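You operate a simulated robot arm through the tools that you are given. There is no shell and no other tool.

The job below is to be done with a simulated robot arm. You get a single attempt, and the scene is never put back.

Task
Start the rinse: drain knob to wash, water to the line, lid shut, switch on, timer to 3 minutes.
Fine: knob before the water; tap shut; lid shut before the timer; the spin timer stays.
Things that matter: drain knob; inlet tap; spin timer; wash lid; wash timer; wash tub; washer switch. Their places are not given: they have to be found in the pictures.

It is judged by the outcome, as a careful person would: the job done as asked, and still so three seconds after it is handed in. It fails if anything else is knocked over, pushed out of place, dropped, spilled or broken. Lids that push on must go on centred and level and be pressed home; caps that screw on are set level and turned clockwise until they are tight.

Robot
A 6-joint arm with a two-finger gripper, fixed in place. Base frame: the origin is at the foot of the arm, x ahead of it, y to its left, z up. Readings come in mm, degrees, newtons and seconds.
Its first joint turns from -166.0 to 166.0 degrees. Payload 3.43 kg.
Tool frame: the origin (TCP) lies between the finger pads and is the grasp point; the fingertips stand 20 mm ahead of it; z points along the fingers, y is the line along which they close. The gripper opens to 190 mm. The gripper's body begins 248 mm behind the TCP.
Orientation is told as [roll, pitch, yaw] about the base's x, y, z axes, in that order, counted from this pose: with the fingers straight down and closing along the base's y, the tool's x points along the base's -x, its y along +y and its z along -z.

Tools
- The arm moves only by the tool drive_tool. Its argument "commands" is a list that holds one entry, the list of rows, each a list of 7 numbers: the turn, a rotation vector about the tool's x, y, z in degrees, then the shift along the tool's x, y, z in cm, then the opening in per cent of the stroke, from 0 (shut) to 100 (fully open). In form: [[[rx, ry, rz, x, y, z, claw], ...]]. A call has 1 to 20 rows; each row shifts and turns the commanded pose from where the row before left it, along the tool's axes as they then stand. Each row takes 0.2 s and may step no farther than 50 mm and 8.6 degrees from the row before; otherwise, or with a gripper value out of range, the whole call is refused. Where a pose cannot be reached the arm comes as near as it can. A force on the tool above 90 N (or 10 N above the force at the start of the call, whichever is more), or a blocked arm, ends the call early, and 0.2 s more pass. The fingers move at their own pace (about 45 mm/s each) and stop on an object; they squeeze with about 23 N. The grip force told is the motor's: it shows also when the fingers shut on nothing. Time passes only in rows, and 0.2 s behind the last, so rows that do not move let the fingers close. The reply holds the time, the measured pose of the TCP, the force on the tool along the base axes, the opening and the grip force, in the units named above and with some noise, with the torque about the TCP (base axes, N m) and any sound that the robot's microphone picked up, and new pictures: "pictures" is both (left out), scene, wrist or none.
- Cameras (640 x 400 px; columns grow to the right, rows downward): "scene" is fixed at [407.4, 646.1, 1608.6]; the picture's right is [-0.68, -0.73, 0.00], its down [-0.56, 0.52, -0.64] and it looks along [0.47, -0.44, -0.77] (base axes); focal length 292 px, centre (320, 200). "wrist" rides on the gripper at [70, -8, -288] in the tool frame; the picture's right is [0.12, 0.99, 0.00], its down [-0.96, 0.12, -0.25] and it looks along [-0.25, 0.03, 0.97] (tool axes); focal length 261 px, centre (320, 200).
- slide_trunk(by): slides the trunk up (or, below 0, down) by that many mm; the arm rides with it, the base frame stays. It gives what a move gives, with no picture.
- pixel_to_xyz(camera, pixels): for up to 12 pixels [column, row] of the newest picture of that camera ("zoom" is the newest enlarged one), the place [x, y, z] in the base frame of the surface seen there, good to about 2 mm, but the place of the scene camera against the robot may be out by one fixed shift of up to 12 mm in any direction. It takes no simulated time.
- close_up(camera, box): a new picture of the part [left, top, right, bottom] of that camera's present view, enlarged. It takes no simulated time.
- sign_off(): hands the job in; it is judged then, once.

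Leave the gripper open and the arm clear of the work at the hand-in unless told otherwise.

The tools are called by a JSON object that holds its "fn" and its "kwargs". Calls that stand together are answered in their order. drive_tool: Moves the arm, as the interface text tells. Its arguments: {"type":"object","properties":{"commands":{"type":"array","items":{"type":"array","items":{"type":"array","items":{"type":"number"}}}},"pictures":{"type":"string","enum":["both","scene","wrist","none"]}},"required":["commands"]} The other tools are called the same way: slide_trunk (by) slides the trunk up or down; pixel_to_xyz (camera, pixels) gives the place of the surface under pixels of a picture; close_up (camera, box) takes an enlarged picture of a part of a camera's view; sign_off () hands the job in.

At the start:

```text
time_s: 0.0
tool_pos: [521.8, 272.6, 1328.5]
orientation: [0.0, 0.0, 0.0]
contact_force: [0.1, -0.1, -1.2]
wrist_torque: [0.01, 0.03, -0.01]
width: 189.9
finger_force: 0.0
trunk travel left (down, up): [-175.0, 65.0]
```

scene: 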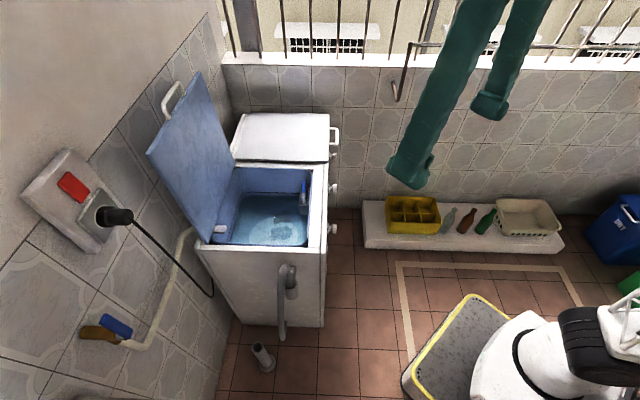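
wrist: 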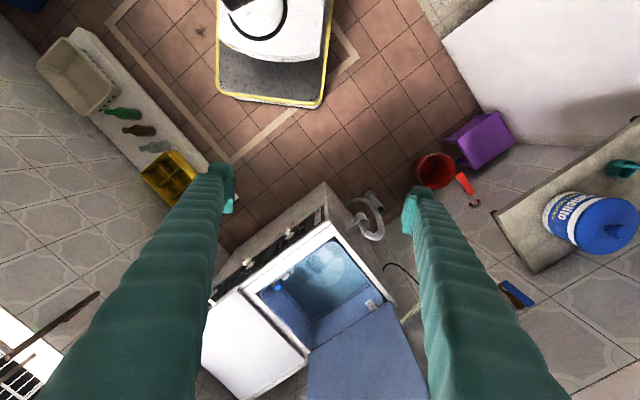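

I see the twin-tub washer with its blue lid standing open, a red switch on the wall at about (73,185), and a tap with a blue handle at about (117,325). I'll enlarge those areas first.

{"fn": "close_up", "kwargs": {"camera": "scene", "box": [140, 60, 360, 200]}}

{"fn": "close_up", "kwargs": {"camera": "scene", "box": [10, 130, 230, 360]}}

{"fn": "close_up", "kwargs": {"camera": "scene", "box": [190, 150, 350, 350]}}

{"fn": "close_up", "kwargs": {"camera": "wrist", "box": [200, 180, 400, 380]}}

```text
2.86 times, centred on (250, 130) of scene
```

zoom: 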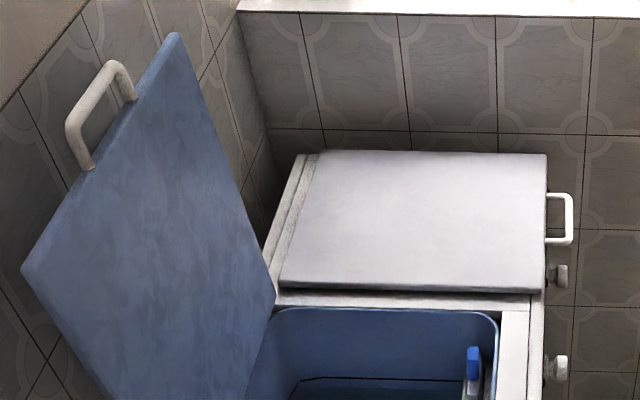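

```text
1.74 times, centred on (120, 245) of scene
```

zoom: 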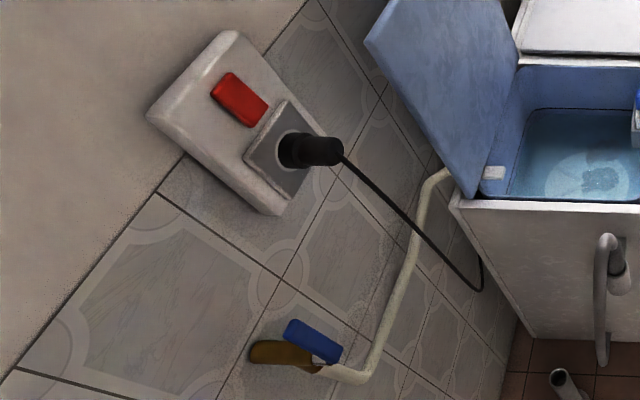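

```text
2.00 times, centred on (270, 250) of scene
```

zoom: 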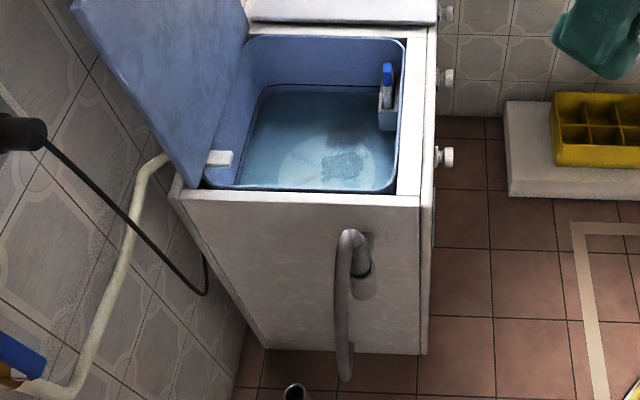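

```text
2.00 times, centred on (300, 280) of wrist
```

zoom: 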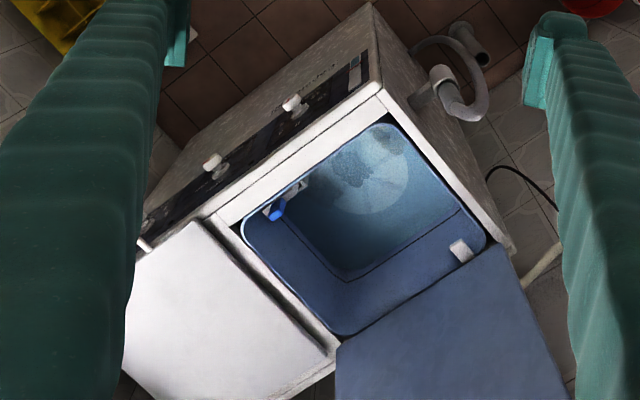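

I see three white knobs on the washer's front face, a link on the tub, a rinse-water line perhaps, and the tap. Next I'll measure key points from the scene picture.

{"fn": "pixel_to_xyz", "kwargs": {"camera": "scene", "pixels": [[333, 229], [333, 188], [333, 156], [336, 135], [322, 245], [328, 120], [198, 245], [240, 118], [167, 98], [150, 155], [196, 72], [220, 229]]}}

{"fn": "pixel_to_xyz", "kwargs": {"camera": "scene", "pixels": [[73, 185], [67, 180], [80, 190], [117, 325], [105, 319], [128, 331], [90, 333], [125, 342], [100, 216], [270, 230], [235, 170], [303, 190]]}}

{"fn": "pixel_to_xyz", "kwargs": {"camera": "wrist", "pixels": [[289, 235], [247, 262], [212, 299], [345, 220], [378, 285], [431, 300], [268, 288], [339, 290], [280, 283], [512, 295]]}}

{"fn": "close_up", "kwargs": {"camera": "wrist", "box": [200, 190, 340, 310]}}

{"fn": "close_up", "kwargs": {"camera": "scene", "box": [200, 160, 350, 260]}}

```text
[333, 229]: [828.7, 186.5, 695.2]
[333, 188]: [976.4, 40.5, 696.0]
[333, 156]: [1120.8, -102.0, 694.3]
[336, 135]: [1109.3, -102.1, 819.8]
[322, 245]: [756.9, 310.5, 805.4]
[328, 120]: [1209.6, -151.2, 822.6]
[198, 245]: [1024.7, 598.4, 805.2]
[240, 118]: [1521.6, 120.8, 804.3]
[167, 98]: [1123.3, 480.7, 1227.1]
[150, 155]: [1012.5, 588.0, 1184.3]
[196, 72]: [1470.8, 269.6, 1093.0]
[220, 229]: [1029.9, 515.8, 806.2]
```

```text
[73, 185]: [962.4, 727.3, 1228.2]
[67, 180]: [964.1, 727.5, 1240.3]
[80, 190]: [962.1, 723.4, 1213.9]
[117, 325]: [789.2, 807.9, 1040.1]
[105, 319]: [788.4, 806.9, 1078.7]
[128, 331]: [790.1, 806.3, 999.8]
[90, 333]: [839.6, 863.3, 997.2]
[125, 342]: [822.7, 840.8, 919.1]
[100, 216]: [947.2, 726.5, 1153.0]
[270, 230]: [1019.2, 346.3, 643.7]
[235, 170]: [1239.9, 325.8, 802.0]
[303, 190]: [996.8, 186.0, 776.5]
```

```text
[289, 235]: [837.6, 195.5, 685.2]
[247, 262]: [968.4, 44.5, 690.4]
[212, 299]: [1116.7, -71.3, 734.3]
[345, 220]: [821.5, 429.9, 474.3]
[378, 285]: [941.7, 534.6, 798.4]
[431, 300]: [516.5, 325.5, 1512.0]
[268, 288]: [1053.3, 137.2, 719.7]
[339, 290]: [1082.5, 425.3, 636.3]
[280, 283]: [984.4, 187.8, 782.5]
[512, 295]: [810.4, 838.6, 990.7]
```

```text
3.33 times, centred on (270, 250) of wrist
```

zoom: 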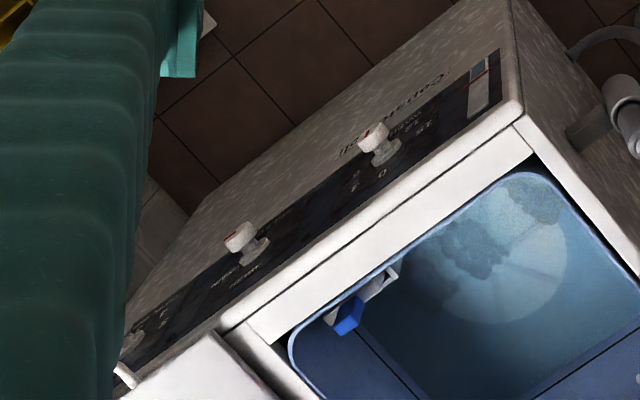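

```text
4.00 times, centred on (275, 210) of scene
```

zoom: 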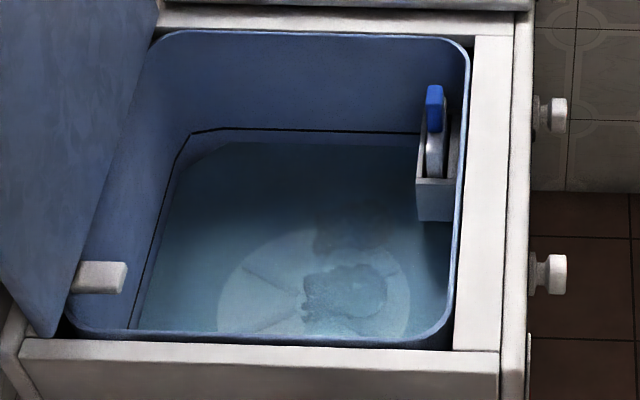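

Measured in axes along the wall (all controls face the robot at 45°): wash timer knob near (829,186,695), drain knob near (976,40,695), spin timer near (1121,-102,694), switch near (962,727,1228), tap lever near (789,807,1040). The lid stands upright with its handle at about (1123,481,1227). First I yaw the tool by 45° and swing it sideways in free air toward the front panel.

{"fn": "drive_tool", "kwargs": {"commands": [[[0, 0, -7.5, 0, 0, 0, 40], [0, 0, -7.5, 0, 0, 0, 40], [0, 0, -7.5, 0, 0, 0, 40], [0, 0, -7.5, 0, 0, 0, 40], [0, 0, -7.5, 0, 0, 0, 40], [0, 0, -7.5, 0, 0, 0, 40], [0, 0, 0, 0, -4.5, 2, 40], [0, 0, 0, 0, -4.5, 2, 40], [0, 0, 0, 0, -4.5, 2, 40], [0, 0, 0, 0, -4.5, 2, 40], [0, 0, 0, 0, -4.5, 2, 40], [0, 0, 0, 0, -4.5, 2, 40], [0, 0, 0, 0, -4.5, 2, 40], [0, 0, 0, 0, -4.5, 2, 40]]], "pictures": "both"}}

```text
time_s: 3.0
tool_pos: [774.5, 21.4, 1166.8]
orientation: [-0.1, 0.0, 45.0]
contact_force: [-1.4, 0.8, 0.5]
wrist_torque: [-0.11, -0.23, 0.01]
width: 76.1
finger_force: 0.1
trunk travel left (down, up): [-175.0, 65.0]
```

scene: 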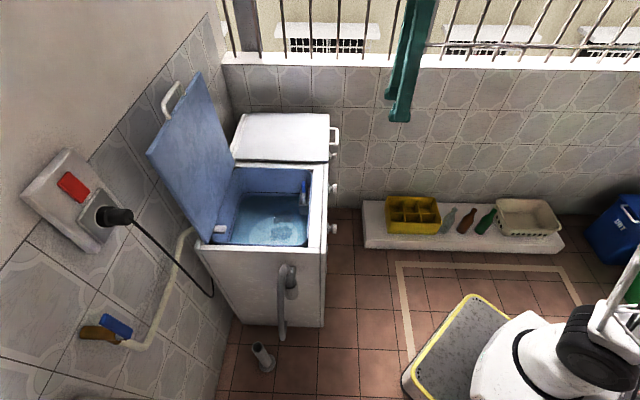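
wrist: 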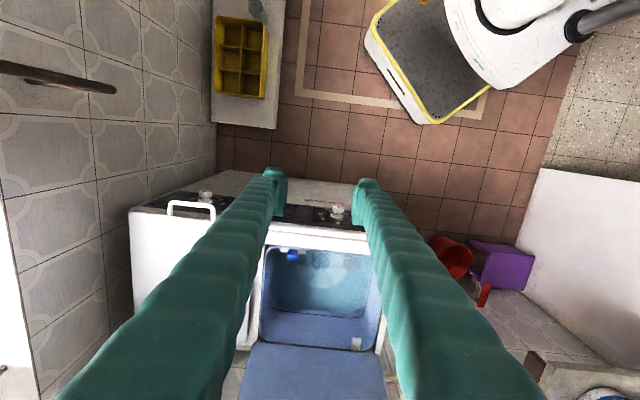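

The yaw and swing worked, and the panel is below and ahead. Next I pitch the tool up to horizontal, pointing at the washer front, in free air.

{"fn": "drive_tool", "kwargs": {"commands": [[[0, -5.625, 0, -2, 0, 0, 40], [0, -5.625, 0, -2, 0, 0, 40], [0, -5.625, 0, -2, 0, 0, 40], [0, -5.625, 0, -2, 0, 0, 40], [0, -5.625, 0, -2, 0, 0, 40], [0, -5.625, 0, -2, 0, 0, 40], [0, -5.625, 0, -2, 0, 0, 40], [0, -5.625, 0, -2, 0, 0, 40], [0, -5.625, 0, -2, 0, 0, 40], [0, -5.625, 0, -2, 0, 0, 40], [0, -5.625, 0, -2, 0, 0, 40], [0, -5.625, 0, -2, 0, 0, 40], [0, -5.625, 0, -2, 0, 0, 40], [0, -5.625, 0, -2, 0, 0, 40], [0, -5.625, 0, -2, 0, 0, 40], [0, -5.625, 0, -2, 0, 0, 40]]], "pictures": "both"}}

```text
time_s: 6.4
tool_pos: [928.6, 171.3, 1362.3]
orientation: [97.9, -90.0, -52.8]
contact_force: [-0.6, 0.4, 0.2]
wrist_torque: [-0.02, -0.01, -0.09]
width: 76.1
finger_force: 0.0
trunk travel left (down, up): [-175.0, 65.0]
```

scene: 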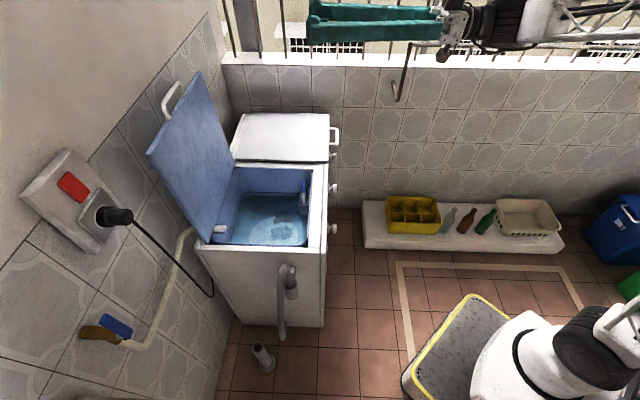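
wrist: 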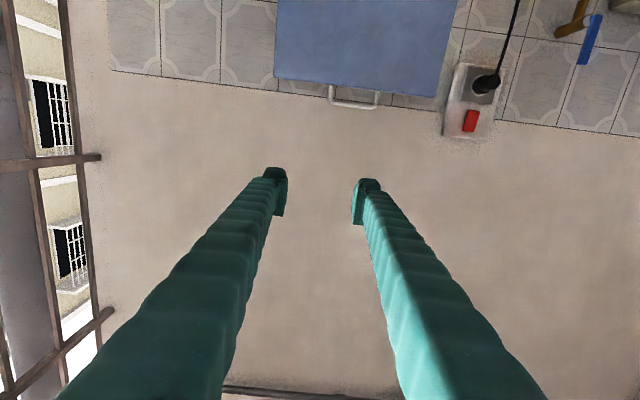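

The tool is horizontal, pointing to the wall, with the picture upside down. The lid handle is at (355,97), switch at (470,120), tap lever at (590,38). I'll measure them and look closer.

{"fn": "pixel_to_xyz", "kwargs": {"camera": "wrist", "pixels": [[331, 90], [352, 105], [378, 98], [352, 88], [278, 75], [438, 94], [470, 112], [469, 130], [589, 38], [598, 18], [582, 62], [562, 32]]}}

{"fn": "close_up", "kwargs": {"camera": "wrist", "box": [420, 0, 640, 150]}}

{"fn": "close_up", "kwargs": {"camera": "wrist", "box": [260, 20, 450, 120]}}

{"fn": "close_up", "kwargs": {"camera": "scene", "box": [60, 290, 180, 365]}}

{"fn": "close_up", "kwargs": {"camera": "scene", "box": [20, 140, 140, 260]}}

```text
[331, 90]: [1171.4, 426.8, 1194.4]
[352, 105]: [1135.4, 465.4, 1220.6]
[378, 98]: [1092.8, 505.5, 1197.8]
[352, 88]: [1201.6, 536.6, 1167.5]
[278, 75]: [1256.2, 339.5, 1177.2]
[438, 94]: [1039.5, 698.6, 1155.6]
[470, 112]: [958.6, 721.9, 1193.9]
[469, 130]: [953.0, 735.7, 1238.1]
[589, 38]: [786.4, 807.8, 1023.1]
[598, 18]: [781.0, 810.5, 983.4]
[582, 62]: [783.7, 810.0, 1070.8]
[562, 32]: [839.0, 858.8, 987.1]
```

```text
2.67 times, centred on (530, 75) of wrist
```

zoom: 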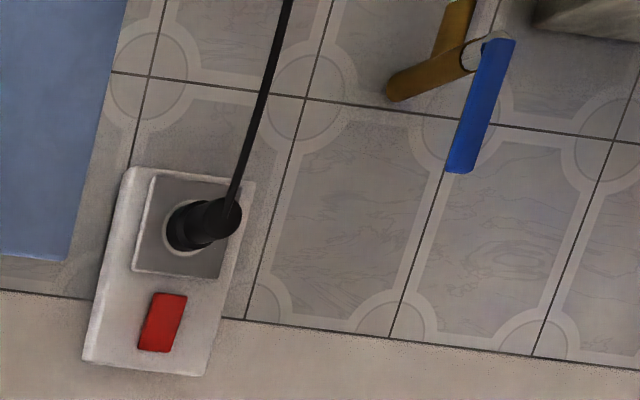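

```text
3.37 times, centred on (355, 70) of wrist
```

zoom: 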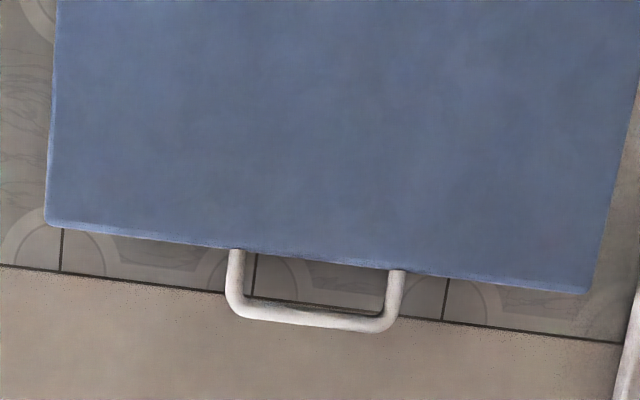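

```text
5.33 times, centred on (120, 328) of scene
```

zoom: 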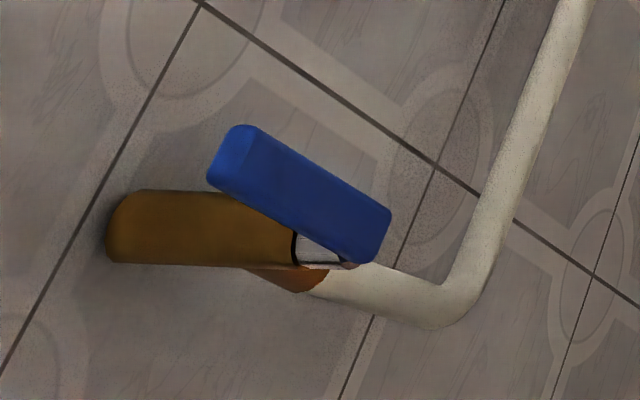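

```text
3.33 times, centred on (80, 200) of scene
```

zoom: 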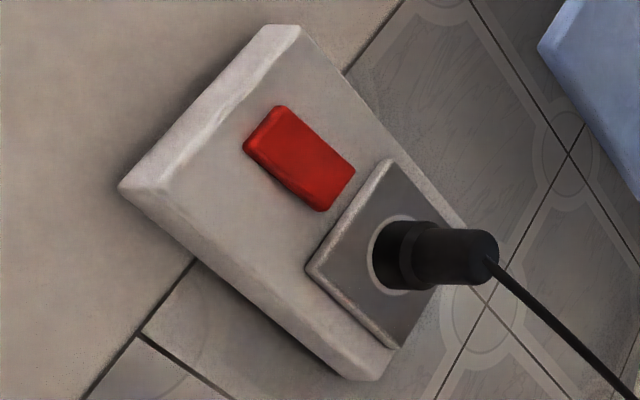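

Lid handle is a U-bar about 90 mm wide at z≈1220; the lever stands vertical with its pivot at the lower end. Next I pull back and lower the tool in front of the control panel to read the labels.

{"fn": "drive_tool", "kwargs": {"commands": [[[0, 0, 0, 0, -0.5, -4.8, 40], [0, 0, 0, 0, -0.5, -4.8, 40], [0, 0, 0, 0, -0.5, -4.8, 40], [0, 0, 0, 0, -0.5, -4.8, 40], [0, 0, 0, 4.8, 0, 0, 40], [0, 0, 0, 4.8, 0, 0, 40], [0, 0, 0, 4.8, 0, 0, 40], [0, 0, 0, 4.8, 0, 0, 40], [0, 0, 0, 4.8, 0, 0, 40], [0, 0, 0, 4.8, 0, 0, 40], [0, 0, 0, 4.8, 0, 0, 40], [0, 0, 0, 4.8, 0, 0, 40], [0, 0, 0, 4.8, 0, 0, 40], [0, 0, 0, 4.8, 0, 0, 40], [0, 0, 0, 4.8, 0, 0, 40], [0, 0, 0, 4.8, 0, 0, 40]]], "pictures": "both"}}

```text
time_s: 9.8
tool_pos: [835.0, 2.3, 828.1]
orientation: [49.1, -88.8, -3.3]
contact_force: [-0.9, 1.1, 1.2]
wrist_torque: [-0.13, 0.13, -0.09]
width: 76.1
finger_force: 0.0
out of reach, approached as far as the arm can: row 15, 16
trunk travel left (down, up): [-175.0, 65.0]
```

scene: 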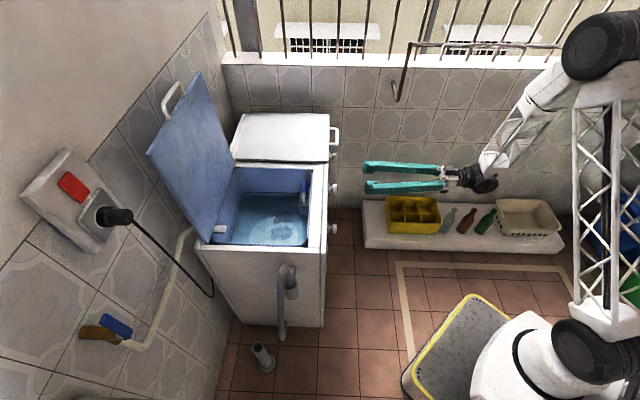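
wrist: 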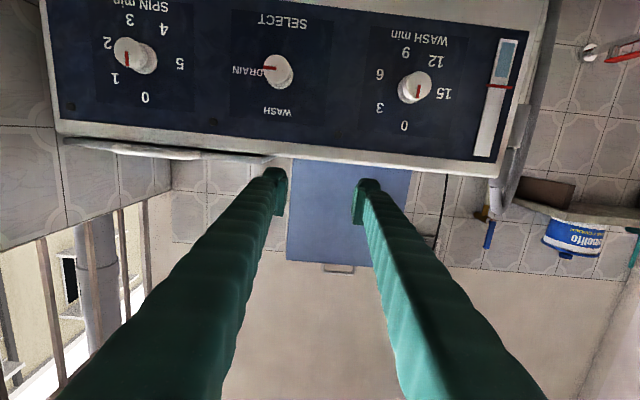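

The panel is clearly visible (upside down): SPIN, SELECT (drain/wash) and WASH knobs, plus a level gauge with a red line at (500,87). I'll enlarge each.

{"fn": "close_up", "kwargs": {"camera": "wrist", "box": [220, 0, 340, 130]}}

{"fn": "close_up", "kwargs": {"camera": "wrist", "box": [360, 20, 540, 170]}}

{"fn": "pixel_to_xyz", "kwargs": {"camera": "wrist", "pixels": [[277, 70], [268, 70], [288, 70], [277, 92], [255, 110], [413, 87], [402, 88], [135, 55], [500, 87], [497, 45], [486, 155], [380, 120]]}}

```text
3.08 times, centred on (280, 65) of wrist
```

zoom: 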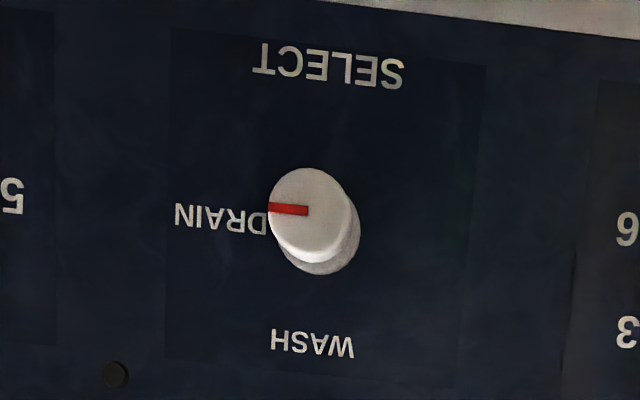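

```text
2.67 times, centred on (450, 95) of wrist
```

zoom: 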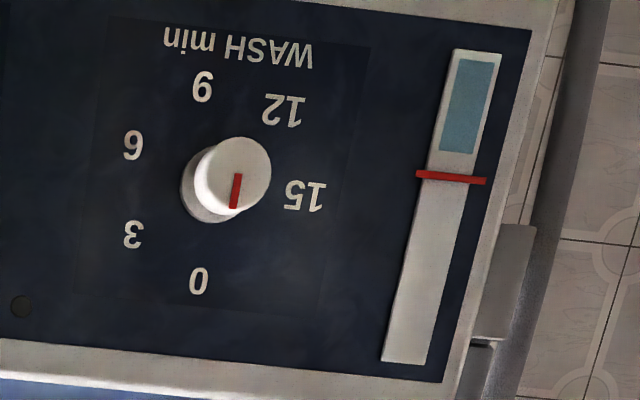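

```text
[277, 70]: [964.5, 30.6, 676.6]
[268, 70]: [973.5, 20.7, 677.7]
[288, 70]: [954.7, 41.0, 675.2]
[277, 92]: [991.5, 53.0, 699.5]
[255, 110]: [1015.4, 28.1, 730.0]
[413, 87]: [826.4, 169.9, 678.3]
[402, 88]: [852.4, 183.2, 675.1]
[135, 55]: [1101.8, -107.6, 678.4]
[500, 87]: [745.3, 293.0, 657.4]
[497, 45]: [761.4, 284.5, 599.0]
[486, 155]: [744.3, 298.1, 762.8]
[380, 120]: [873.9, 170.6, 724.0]
```

The selector's red mark points to DRAIN (3 o'clock when upright) and WASH is at 12 o'clock, so it needs a 90° counter-clockwise turn. The wash timer is at 0, with 3 clockwise from it. The gauge's blue level is just below the red line. The arm stopped at z≈828, so I lower the trunk 160 mm to reach the knobs at z≈677.

{"fn": "slide_trunk", "kwargs": {"by": -160}}

```text
time_s: 11.6
tool_pos: [835.2, 1.5, 668.8]
orientation: [50.3, -88.7, -4.6]
contact_force: [0.4, -0.4, -0.2]
wrist_torque: [0.01, 0.03, 0.0]
width: 75.9
finger_force: 0.0
trunk travel left (down, up): [-15.0, 225.0]
```

The TCP is now at z≈669. I make a small zero move to refresh the pictures and see where I stand relative to the knob.

{"fn": "drive_tool", "kwargs": {"commands": [[[0, 0, 0, -0.5, 0, 0, 40]]], "pictures": "wrist"}}

```text
time_s: 12.0
tool_pos: [835.0, 2.1, 672.8]
orientation: [50.4, -88.7, -4.5]
contact_force: [-0.1, -0.4, 0.0]
wrist_torque: [0.0, 0.0, -0.01]
width: 76.3
finger_force: 0.0
trunk travel left (down, up): [-15.0, 225.0]
```

wrist: 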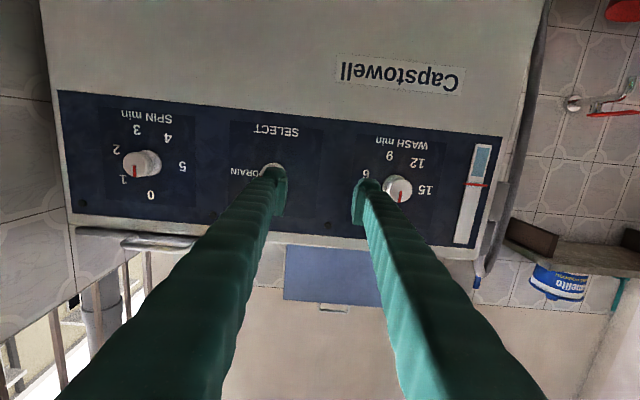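

The commanded pose follows the reached one. I correct the roughly 1° tilt, slide sideways 71 mm to line up with the SELECT knob at (964,31,677), and check before advancing.

{"fn": "drive_tool", "kwargs": {"commands": [[[0.9, -0.83, -1.0, -0.4, -3.6, 0, 40], [0, 0, 0, 0, -3.55, 0, 40], [0, 0, 0, 0, 0, 3, 40]]], "pictures": "wrist"}}

```text
time_s: 12.8
tool_pos: [906.5, -28.3, 675.4]
orientation: [49.4, -89.9, -4.5]
contact_force: [0.0, -0.2, 0.4]
wrist_torque: [-0.04, -0.02, 0.04]
width: 75.8
finger_force: 0.1
trunk travel left (down, up): [-15.0, 225.0]
```

wrist: 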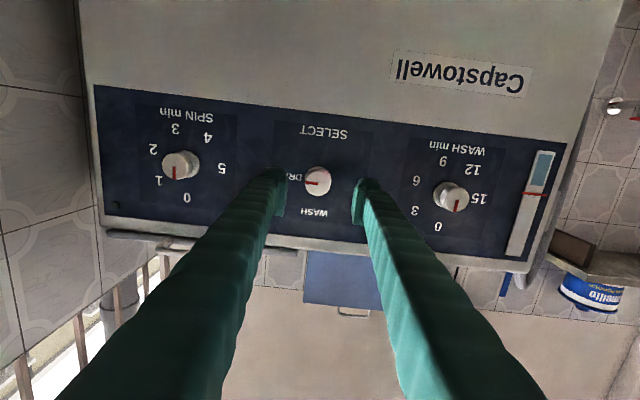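

The knob now sits between the fingers at (318,181). I'll measure its face and rims and look closely before closing in.

{"fn": "pixel_to_xyz", "kwargs": {"camera": "wrist", "pixels": [[317, 180], [308, 181], [327, 181], [317, 172], [317, 190], [300, 195], [345, 240], [452, 194], [180, 165], [534, 193]]}}

{"fn": "close_up", "kwargs": {"camera": "wrist", "box": [270, 110, 370, 235]}}

{"fn": "close_up", "kwargs": {"camera": "wrist", "box": [400, 130, 570, 240]}}

{"fn": "close_up", "kwargs": {"camera": "wrist", "box": [130, 100, 250, 210]}}

```text
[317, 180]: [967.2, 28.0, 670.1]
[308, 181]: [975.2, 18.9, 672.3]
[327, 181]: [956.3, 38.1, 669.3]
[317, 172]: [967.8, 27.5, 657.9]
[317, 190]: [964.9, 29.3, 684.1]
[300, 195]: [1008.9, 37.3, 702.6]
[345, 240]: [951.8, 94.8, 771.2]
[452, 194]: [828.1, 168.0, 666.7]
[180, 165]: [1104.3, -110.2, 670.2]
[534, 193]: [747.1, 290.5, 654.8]
```

```text
3.20 times, centred on (320, 172) of wrist
```

zoom: 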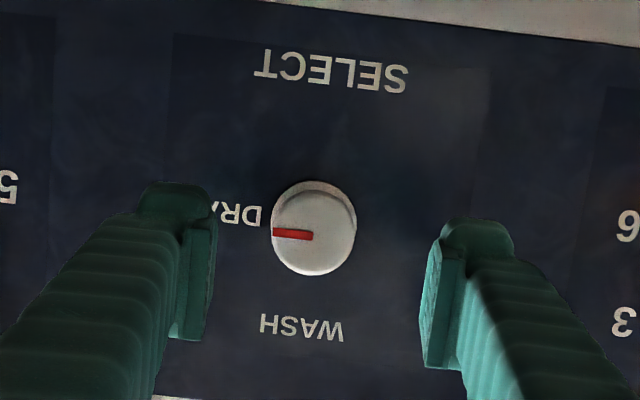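

```text
3.64 times, centred on (485, 185) of wrist
```

zoom: 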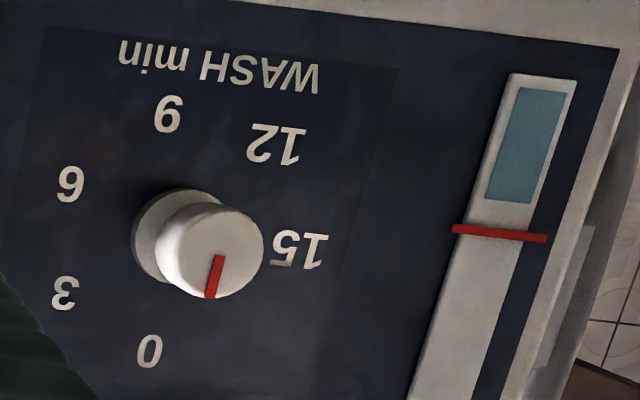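

```text
3.64 times, centred on (190, 155) of wrist
```

zoom: 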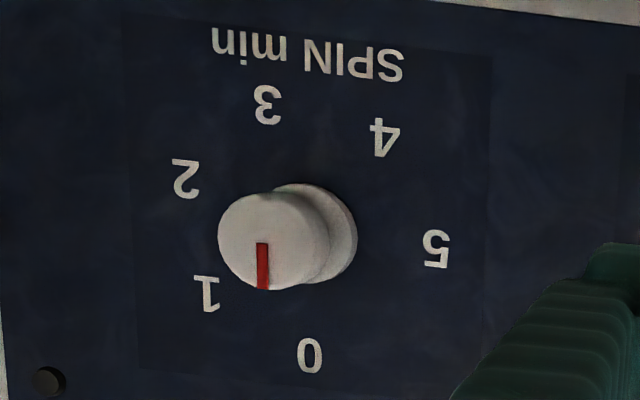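

Knob face centre is about (966,29,671) with a 38 mm diameter, and its tip is 34 mm off the panel. I nudge down 4 mm and left/right 2 mm, advance to u≈709 mm (tips about 9 mm short of the panel), and close.

{"fn": "drive_tool", "kwargs": {"commands": [[[0, 0, 0, 0.4, -0.2, 4.4, 40], [0, 0, 0, 0, 0, 4.4, 40], [0, 0, 0, 0, 0, 0, 10], [0, 0, 0, 0, 0, 0, 10], [0, 0, 0, 0, 0, 0, 10], [0, 0, 0, 0, 0, 0, 10]]], "pictures": "wrist"}}

```text
time_s: 14.2
tool_pos: [971.4, 32.8, 671.6]
orientation: [38.1, -89.9, 6.5]
contact_force: [9.0, 1.7, -0.3]
wrist_torque: [-0.04, 0.01, -0.85]
width: 36.3
finger_force: 43.4
trunk travel left (down, up): [-15.0, 225.0]
```

wrist: 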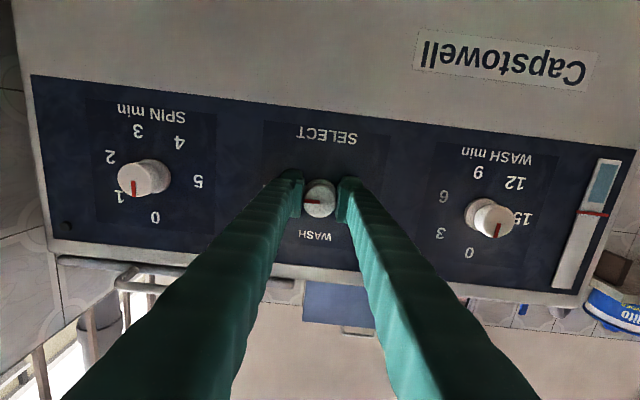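

The knob is gripped (36 mm). I turn counter-clockwise by the first 33° and watch the mark.

{"fn": "drive_tool", "kwargs": {"commands": [[[0, 0, -8.2, 0, 0, 0, 10], [0, 0, -8.2, 0, 0, 0, 10], [0, 0, -8.2, 0, 0, 0, 10], [0, 0, -8.2, 0, 0, 0, 10]]], "pictures": "wrist"}}

{"fn": "close_up", "kwargs": {"camera": "wrist", "box": [260, 140, 380, 250]}}

```text
time_s: 14.8
tool_pos: [975.9, 36.9, 676.0]
orientation: [-79.2, -80.2, 126.1]
contact_force: [-1.0, 35.8, -10.4]
wrist_torque: [0.3, -0.26, -1.84]
width: 34.1
finger_force: 45.1
out of reach, approached as far as the arm can: row 1, 2
trunk travel left (down, up): [-15.0, 225.0]
stopped in row 2: the force on the tool passed its limit at 239 N (the readings are from after the stop); the commanded pose is now the measured one
```

wrist: 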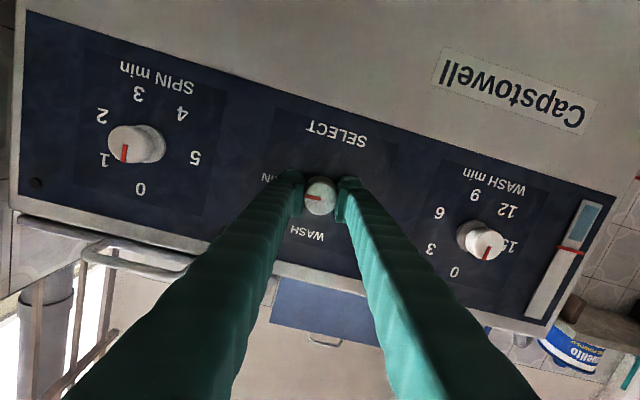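

```text
3.64 times, centred on (320, 195) of wrist
```

zoom: 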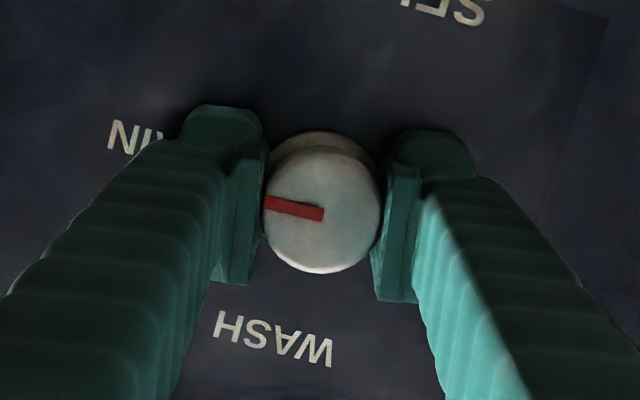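

The turn hit the arm's reach limit and the force spiked, so I stop. I open the fingers to release the knob, back straight off, and check which wrist rolls are reachable in free air.

{"fn": "drive_tool", "kwargs": {"commands": [[[0, 0, 0, 0, 0, 0, 40], [0, 0, 0, 0, 0, 0, 40], [0, 0, 0, 0, 0, 0, 40], [0, 0, 0, 0, 0, -3, 40], [0, 0, 0, 0, 0, -3, 40], [0, 0, 0, 0, 0, -3, 40]]], "pictures": "both"}}

```text
time_s: 16.2
tool_pos: [916.8, -35.2, 682.4]
orientation: [-77.6, -80.6, 124.5]
contact_force: [-0.4, 0.8, -0.6]
wrist_torque: [0.01, -0.02, -0.02]
width: 75.8
finger_force: 0.0
out of reach, approached as far as the arm can: row 6
trunk travel left (down, up): [-15.0, 225.0]
```

scene: 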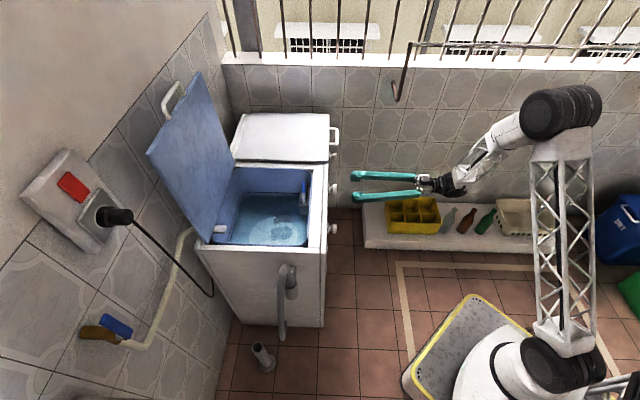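
wrist: 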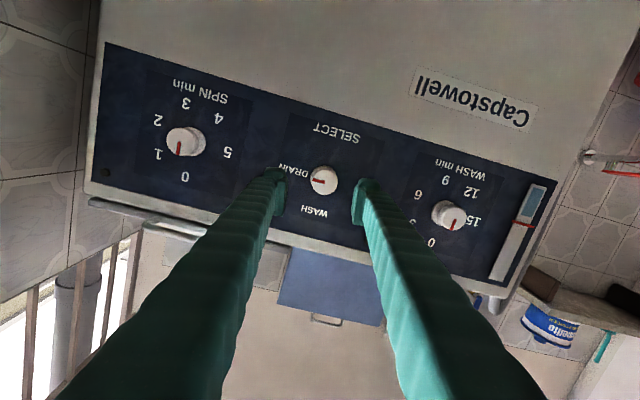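

Everything looks undisturbed; the knob still points to DRAIN and I am clear of it. I straighten the tool and test rolling the other way in free air.

{"fn": "drive_tool", "kwargs": {"commands": [[[1.2, -2, 9, -0.5, 0, 0, 40]]], "pictures": "none"}}

```text
refused: row 1 steps farther than a row can; nothing moved
```

{"fn": "drive_tool", "kwargs": {"commands": [[[1.2, -2, 4.5, -0.5, 0, 0, 40], [0, 0, 4.7, 0, 0, 0, 40], [0, 0, 8, 0, 0, 0, 40], [0, 0, 8, 0, 0, 0, 40], [0, 0, 8, 0, 0, 0, 40], [0, 0, 8, 0, 0, 0, 40], [0, 0, 8, 0, 0, 0, 40]]], "pictures": "none"}}

```text
time_s: 17.8
tool_pos: [917.1, -34.2, 689.6]
orientation: [90.7, -50.3, -44.9]
contact_force: [-1.6, -0.2, -1.0]
wrist_torque: [-0.02, 0.03, 0.0]
width: 76.2
finger_force: 0.2
trunk travel left (down, up): [-15.0, 225.0]
```

Rolling the positive way works freely (about +40°). I continue to about +82° so a grip there can be turned back by 90°.

{"fn": "drive_tool", "kwargs": {"commands": [[[0, 0, 8.4, 0, 0, 0, 40], [0, 0, 8.4, 0, 0, 0, 40], [0, 0, 8.4, 0, 0, 0, 40], [0, 0, 8.4, 0, 0, 0, 40], [0, 0, 8.4, 0, 0, 0, 40], [0, 0, 8, 0, 0, 0, 40]]], "pictures": "both"}}

```text
time_s: 19.2
tool_pos: [915.5, -33.5, 688.9]
orientation: [90.4, -0.4, -44.5]
contact_force: [0.4, 0.3, -0.5]
wrist_torque: [-0.01, -0.01, 0.04]
width: 76.0
finger_force: 0.1
trunk travel left (down, up): [-15.0, 225.0]
```

scene: 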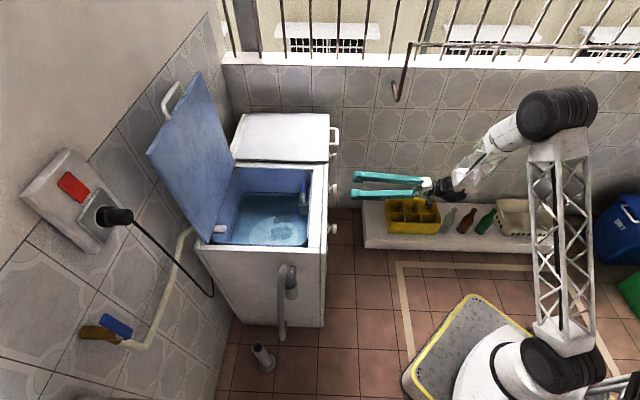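
wrist: 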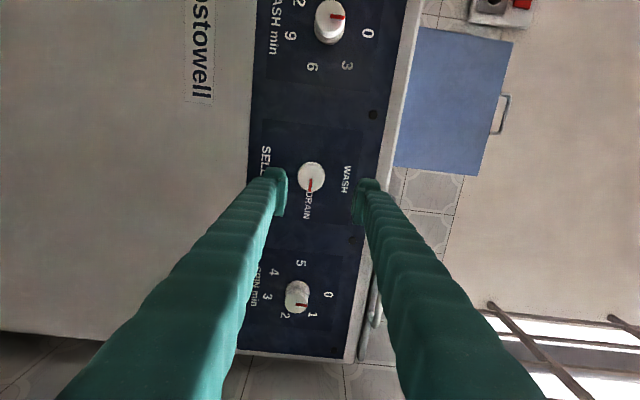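

Fingers now close vertically, no reach complaint. I drop the trunk the last 15 mm for more margin before lining up.

{"fn": "slide_trunk", "kwargs": {"by": -14}}

{"fn": "drive_tool", "kwargs": {"commands": [[[0, 0, 8, 0, 0, 0, 40], [0, 0, 0, 0, 0, 2, 40]]], "pictures": "wrist"}}

{"fn": "close_up", "kwargs": {"camera": "wrist", "box": [260, 130, 380, 230]}}

```text
time_s: 19.8
tool_pos: [915.1, -33.1, 674.1]
orientation: [90.4, -0.5, -44.5]
contact_force: [-0.3, 0.6, -0.2]
wrist_torque: [0.01, 0.01, -0.03]
width: 76.3
finger_force: 0.1
trunk travel left (down, up): [-1.0, 239.0]
```

```text
time_s: 20.4
tool_pos: [929.8, -19.4, 673.1]
orientation: [90.4, 7.6, -44.5]
contact_force: [0.4, 0.5, -0.1]
wrist_torque: [0.02, 0.04, 0.04]
width: 76.1
finger_force: 0.0
trunk travel left (down, up): [-1.0, 239.0]
```

wrist: 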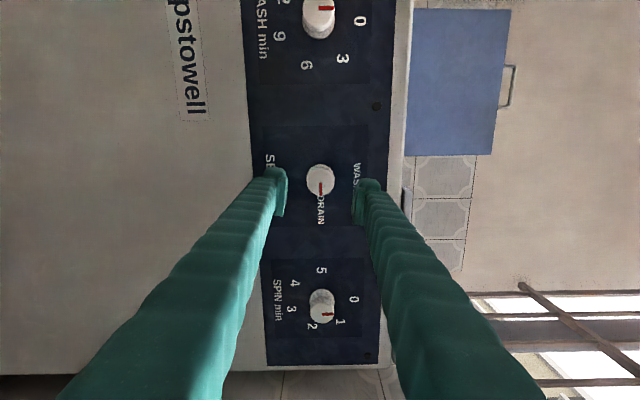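

```text
4.00 times, centred on (320, 180) of wrist
```

zoom: 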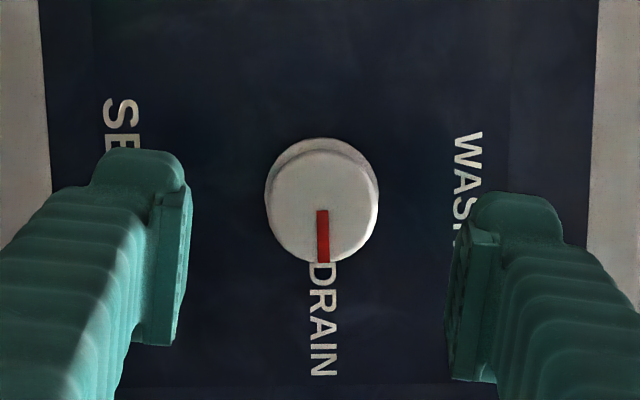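

I re-measure the knob face centre (px about 321,182) from this view to align exactly.

{"fn": "pixel_to_xyz", "kwargs": {"camera": "wrist", "pixels": [[320, 181], [321, 183], [321, 170], [321, 193], [308, 181], [333, 181]]}}

```text
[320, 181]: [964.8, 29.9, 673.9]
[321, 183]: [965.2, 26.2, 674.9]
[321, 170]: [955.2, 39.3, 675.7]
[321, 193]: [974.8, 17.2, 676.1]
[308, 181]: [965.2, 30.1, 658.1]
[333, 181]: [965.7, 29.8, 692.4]
```

Knob centre is (965,29,674). I shift 8.5 mm sideways, advance 65 mm, and close.

{"fn": "drive_tool", "kwargs": {"commands": [[[0, 0, 0, 0.85, -0.1, 2, 40], [0, 0, 0, 0, 0, 4.5, 40], [0, 0, 0, 0, 0, 0, 12], [0, 0, 0, 0, 0, 0, 12], [0, 0, 0, 0, 0, 0, 12], [0, 0, 0, 0, 0, 0, 12]]], "pictures": "wrist"}}

```text
time_s: 21.8
tool_pos: [968.6, 34.9, 675.8]
orientation: [90.4, 7.6, -44.5]
contact_force: [8.2, 1.9, 3.6]
wrist_torque: [-0.63, 0.59, 0.08]
width: 36.2
finger_force: 44.1
trunk travel left (down, up): [-1.0, 239.0]
```

wrist: 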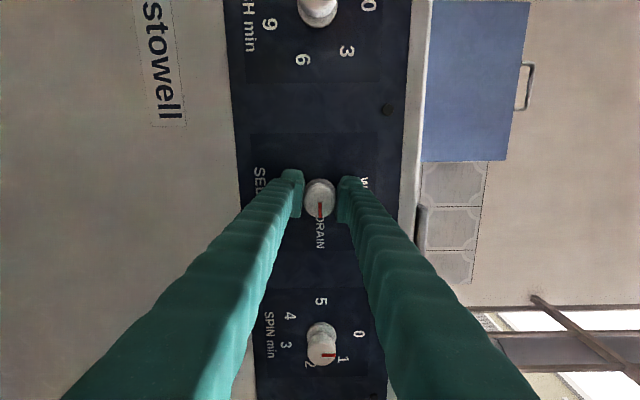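

Gripped again. I turn counter-clockwise by 16° as a trial.

{"fn": "drive_tool", "kwargs": {"commands": [[[0, 0, -8, 0, 0, 0, 12], [0, 0, -8, 0, 0, 0, 12]]], "pictures": "wrist"}}

{"fn": "close_up", "kwargs": {"camera": "wrist", "box": [260, 150, 380, 250]}}

```text
time_s: 22.4
tool_pos: [970.8, 33.9, 673.8]
orientation: [90.4, -8.6, -44.6]
contact_force: [22.0, 15.1, -4.6]
wrist_torque: [-0.62, 0.63, -0.15]
width: 36.0
finger_force: 45.0
trunk travel left (down, up): [-1.0, 239.0]
```

wrist: 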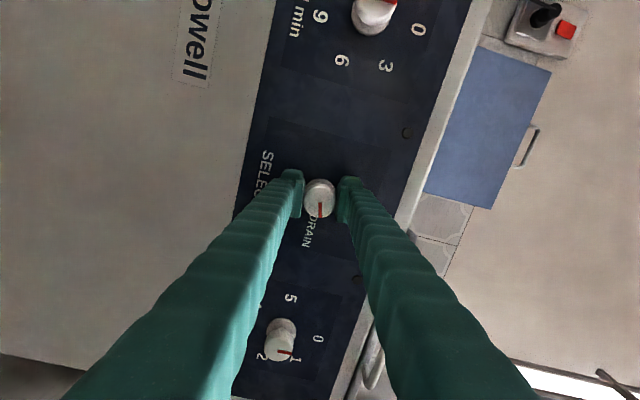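

```text
4.00 times, centred on (320, 200) of wrist
```

zoom: 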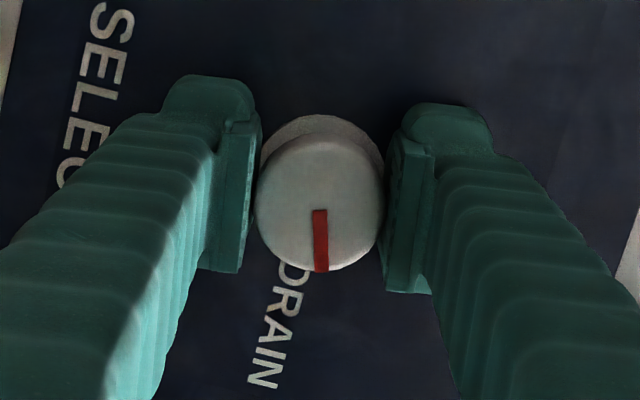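

The knob turns with the gripper: the mark moved away from DRAIN. I continue, easing 1 mm forward to relieve the pull.

{"fn": "drive_tool", "kwargs": {"commands": [[[0, 0, -8, 0, 0, 0.1, 12], [0, 0, -8, 0, 0, 0.1, 12], [0, 0, -8, 0, 0, 0, 12], [0, 0, -8, 0, 0, 0, 12]]], "pictures": "none"}}

{"fn": "drive_tool", "kwargs": {"commands": [[[0, 0, -8, 0, 0, 0, 12], [0, 0, -8, 0, 0, 0, 12], [0, 0, -8, 0, 0, 0, 12]]], "pictures": "wrist"}}

{"fn": "close_up", "kwargs": {"camera": "wrist", "box": [260, 150, 380, 250]}}

```text
time_s: 23.4
tool_pos: [970.6, 34.8, 672.0]
orientation: [90.5, -40.5, -44.9]
contact_force: [-3.9, 11.9, -24.9]
wrist_torque: [-0.64, 0.69, -0.51]
width: 35.8
finger_force: 45.1
trunk travel left (down, up): [-1.0, 239.0]
```

```text
time_s: 24.2
tool_pos: [972.1, 33.7, 672.2]
orientation: [90.6, -64.5, -45.1]
contact_force: [12.9, 9.1, -37.9]
wrist_torque: [-0.52, 0.59, -0.99]
width: 35.8
finger_force: 45.0
trunk travel left (down, up): [-1.0, 239.0]
```

wrist: 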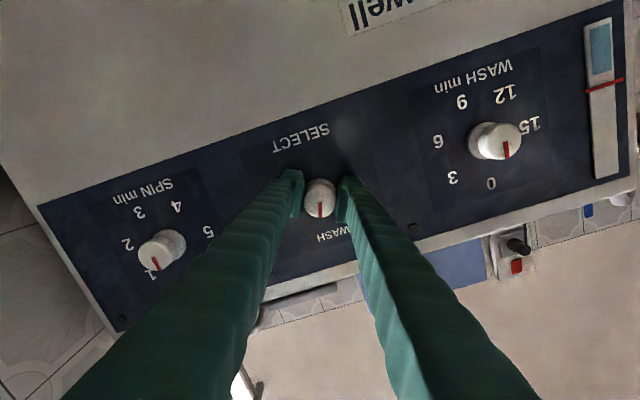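

```text
4.00 times, centred on (320, 200) of wrist
```

zoom: 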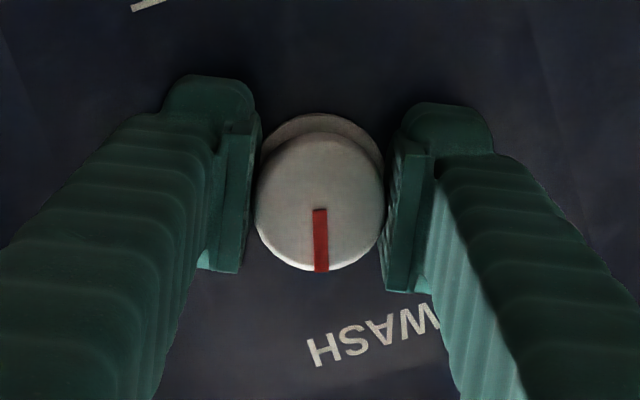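

72° done; 18° remain. I shift 2 mm down to relieve the 38 N vertical load and finish the turn.

{"fn": "drive_tool", "kwargs": {"commands": [[[0, 0, 0, 0.2, 0, 0, 12], [0, 0, -8, 0.05, 0, 0, 12], [0, 0, -8, 0, 0, 0, 12], [0, 0, -2.5, 0, 0, 0, 12]]], "pictures": "wrist"}}

{"fn": "close_up", "kwargs": {"camera": "wrist", "box": [260, 140, 380, 260]}}

```text
time_s: 25.2
tool_pos: [973.4, 32.8, 672.0]
orientation: [93.6, -83.0, -48.3]
contact_force: [59.7, 2.6, -17.3]
wrist_torque: [0.48, 1.44, -0.8]
width: 35.8
finger_force: 45.0
trunk travel left (down, up): [-1.0, 239.0]
```

wrist: 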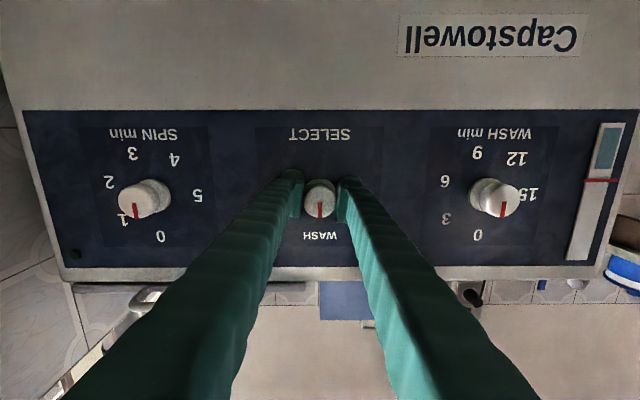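

```text
3.33 times, centred on (320, 200) of wrist
```

zoom: 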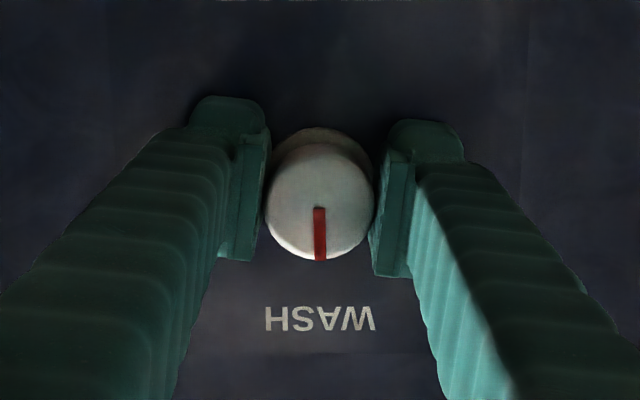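

The mark now points at WASH. I open the fingers and back straight off, then check.

{"fn": "drive_tool", "kwargs": {"commands": [[[0, 0, 0, 0, 0, 0, 40], [0, 0, 0, 0, 0, 0, 40], [0, 0, 0, 0, 0, 0, 40], [0, 0, 0, 0, 0, -3, 40], [0, 0, 0, 0, 0, -3, 40], [0, 0, 0, 0, 0, -2.5, 40]]], "pictures": "both"}}

{"fn": "close_up", "kwargs": {"camera": "wrist", "box": [260, 120, 380, 240]}}

```text
time_s: 26.6
tool_pos: [909.0, -24.7, 670.8]
orientation: [93.6, -83.1, -48.1]
contact_force: [0.0, 1.0, 0.7]
wrist_torque: [0.01, 0.02, 0.0]
width: 75.8
finger_force: 0.0
trunk travel left (down, up): [-1.0, 239.0]
```

scene: 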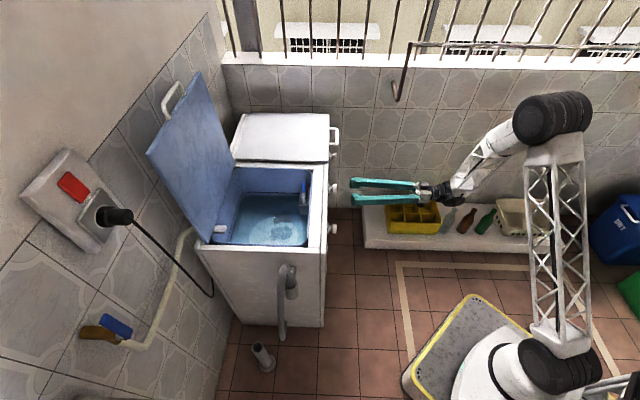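
wrist: 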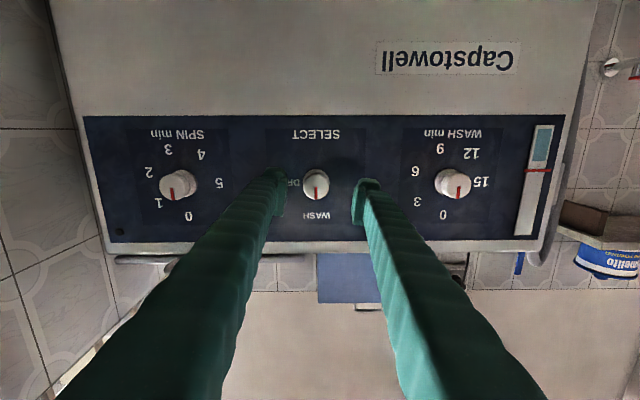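

```text
3.33 times, centred on (320, 180) of wrist
```

zoom: 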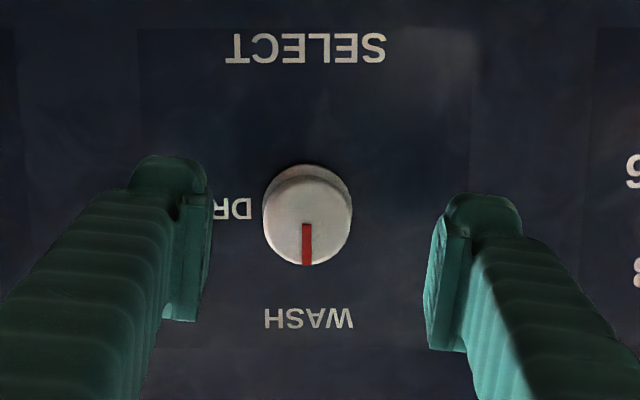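

The selector is set to WASH. While here, I'll enlarge the gauge and the wash timer for exact measurements.

{"fn": "close_up", "kwargs": {"camera": "wrist", "box": [390, 120, 570, 245]}}

```text
3.20 times, centred on (480, 182) of wrist
```

zoom: 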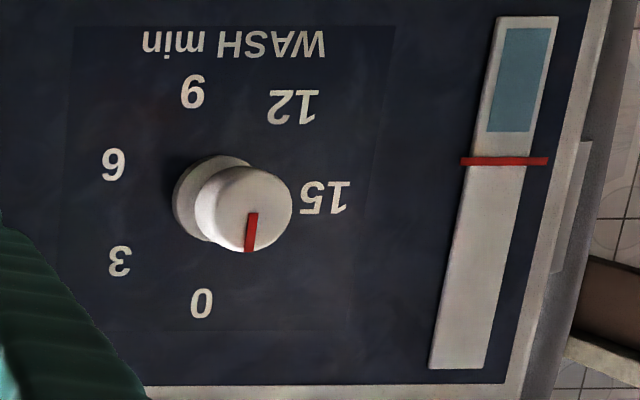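

{"fn": "pixel_to_xyz", "kwargs": {"camera": "zoom", "pixels": [[201, 302], [120, 261], [114, 165], [193, 92], [293, 105], [326, 197], [246, 209], [180, 195], [515, 131], [480, 161], [525, 30], [460, 367]]}}

```text
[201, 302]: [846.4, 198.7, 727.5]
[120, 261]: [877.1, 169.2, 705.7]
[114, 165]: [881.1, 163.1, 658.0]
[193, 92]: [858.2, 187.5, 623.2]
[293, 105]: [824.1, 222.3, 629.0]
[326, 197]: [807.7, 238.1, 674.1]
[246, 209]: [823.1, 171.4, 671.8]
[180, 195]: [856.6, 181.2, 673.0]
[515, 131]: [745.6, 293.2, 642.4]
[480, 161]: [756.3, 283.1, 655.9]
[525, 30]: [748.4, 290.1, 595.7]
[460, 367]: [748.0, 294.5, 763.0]
```

Labels are 54° apart, so 3 minutes is 54° clockwise from 0. The gauge line is at z≈656 and the water stands at about z≈642, so it needs about 13 mm more. Next I raise the trunk and head for the tap; I also check where the shelf and bucket are.

{"fn": "pixel_to_xyz", "kwargs": {"camera": "wrist", "pixels": [[600, 250], [565, 215], [612, 210], [521, 262], [636, 240], [612, 68], [600, 225]]}}

{"fn": "slide_trunk", "kwargs": {"by": 174}}

```text
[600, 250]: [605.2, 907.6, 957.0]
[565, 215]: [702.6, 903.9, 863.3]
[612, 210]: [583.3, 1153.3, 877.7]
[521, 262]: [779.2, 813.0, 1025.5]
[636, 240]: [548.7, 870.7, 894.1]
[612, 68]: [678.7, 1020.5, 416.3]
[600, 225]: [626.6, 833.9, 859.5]
```

```text
time_s: 28.5
tool_pos: [910.0, -24.5, 845.2]
orientation: [93.4, -83.0, -48.0]
contact_force: [0.3, -1.0, 0.4]
wrist_torque: [0.0, 0.01, 0.0]
width: 76.1
finger_force: 0.3
trunk travel left (down, up): [-175.0, 65.0]
```

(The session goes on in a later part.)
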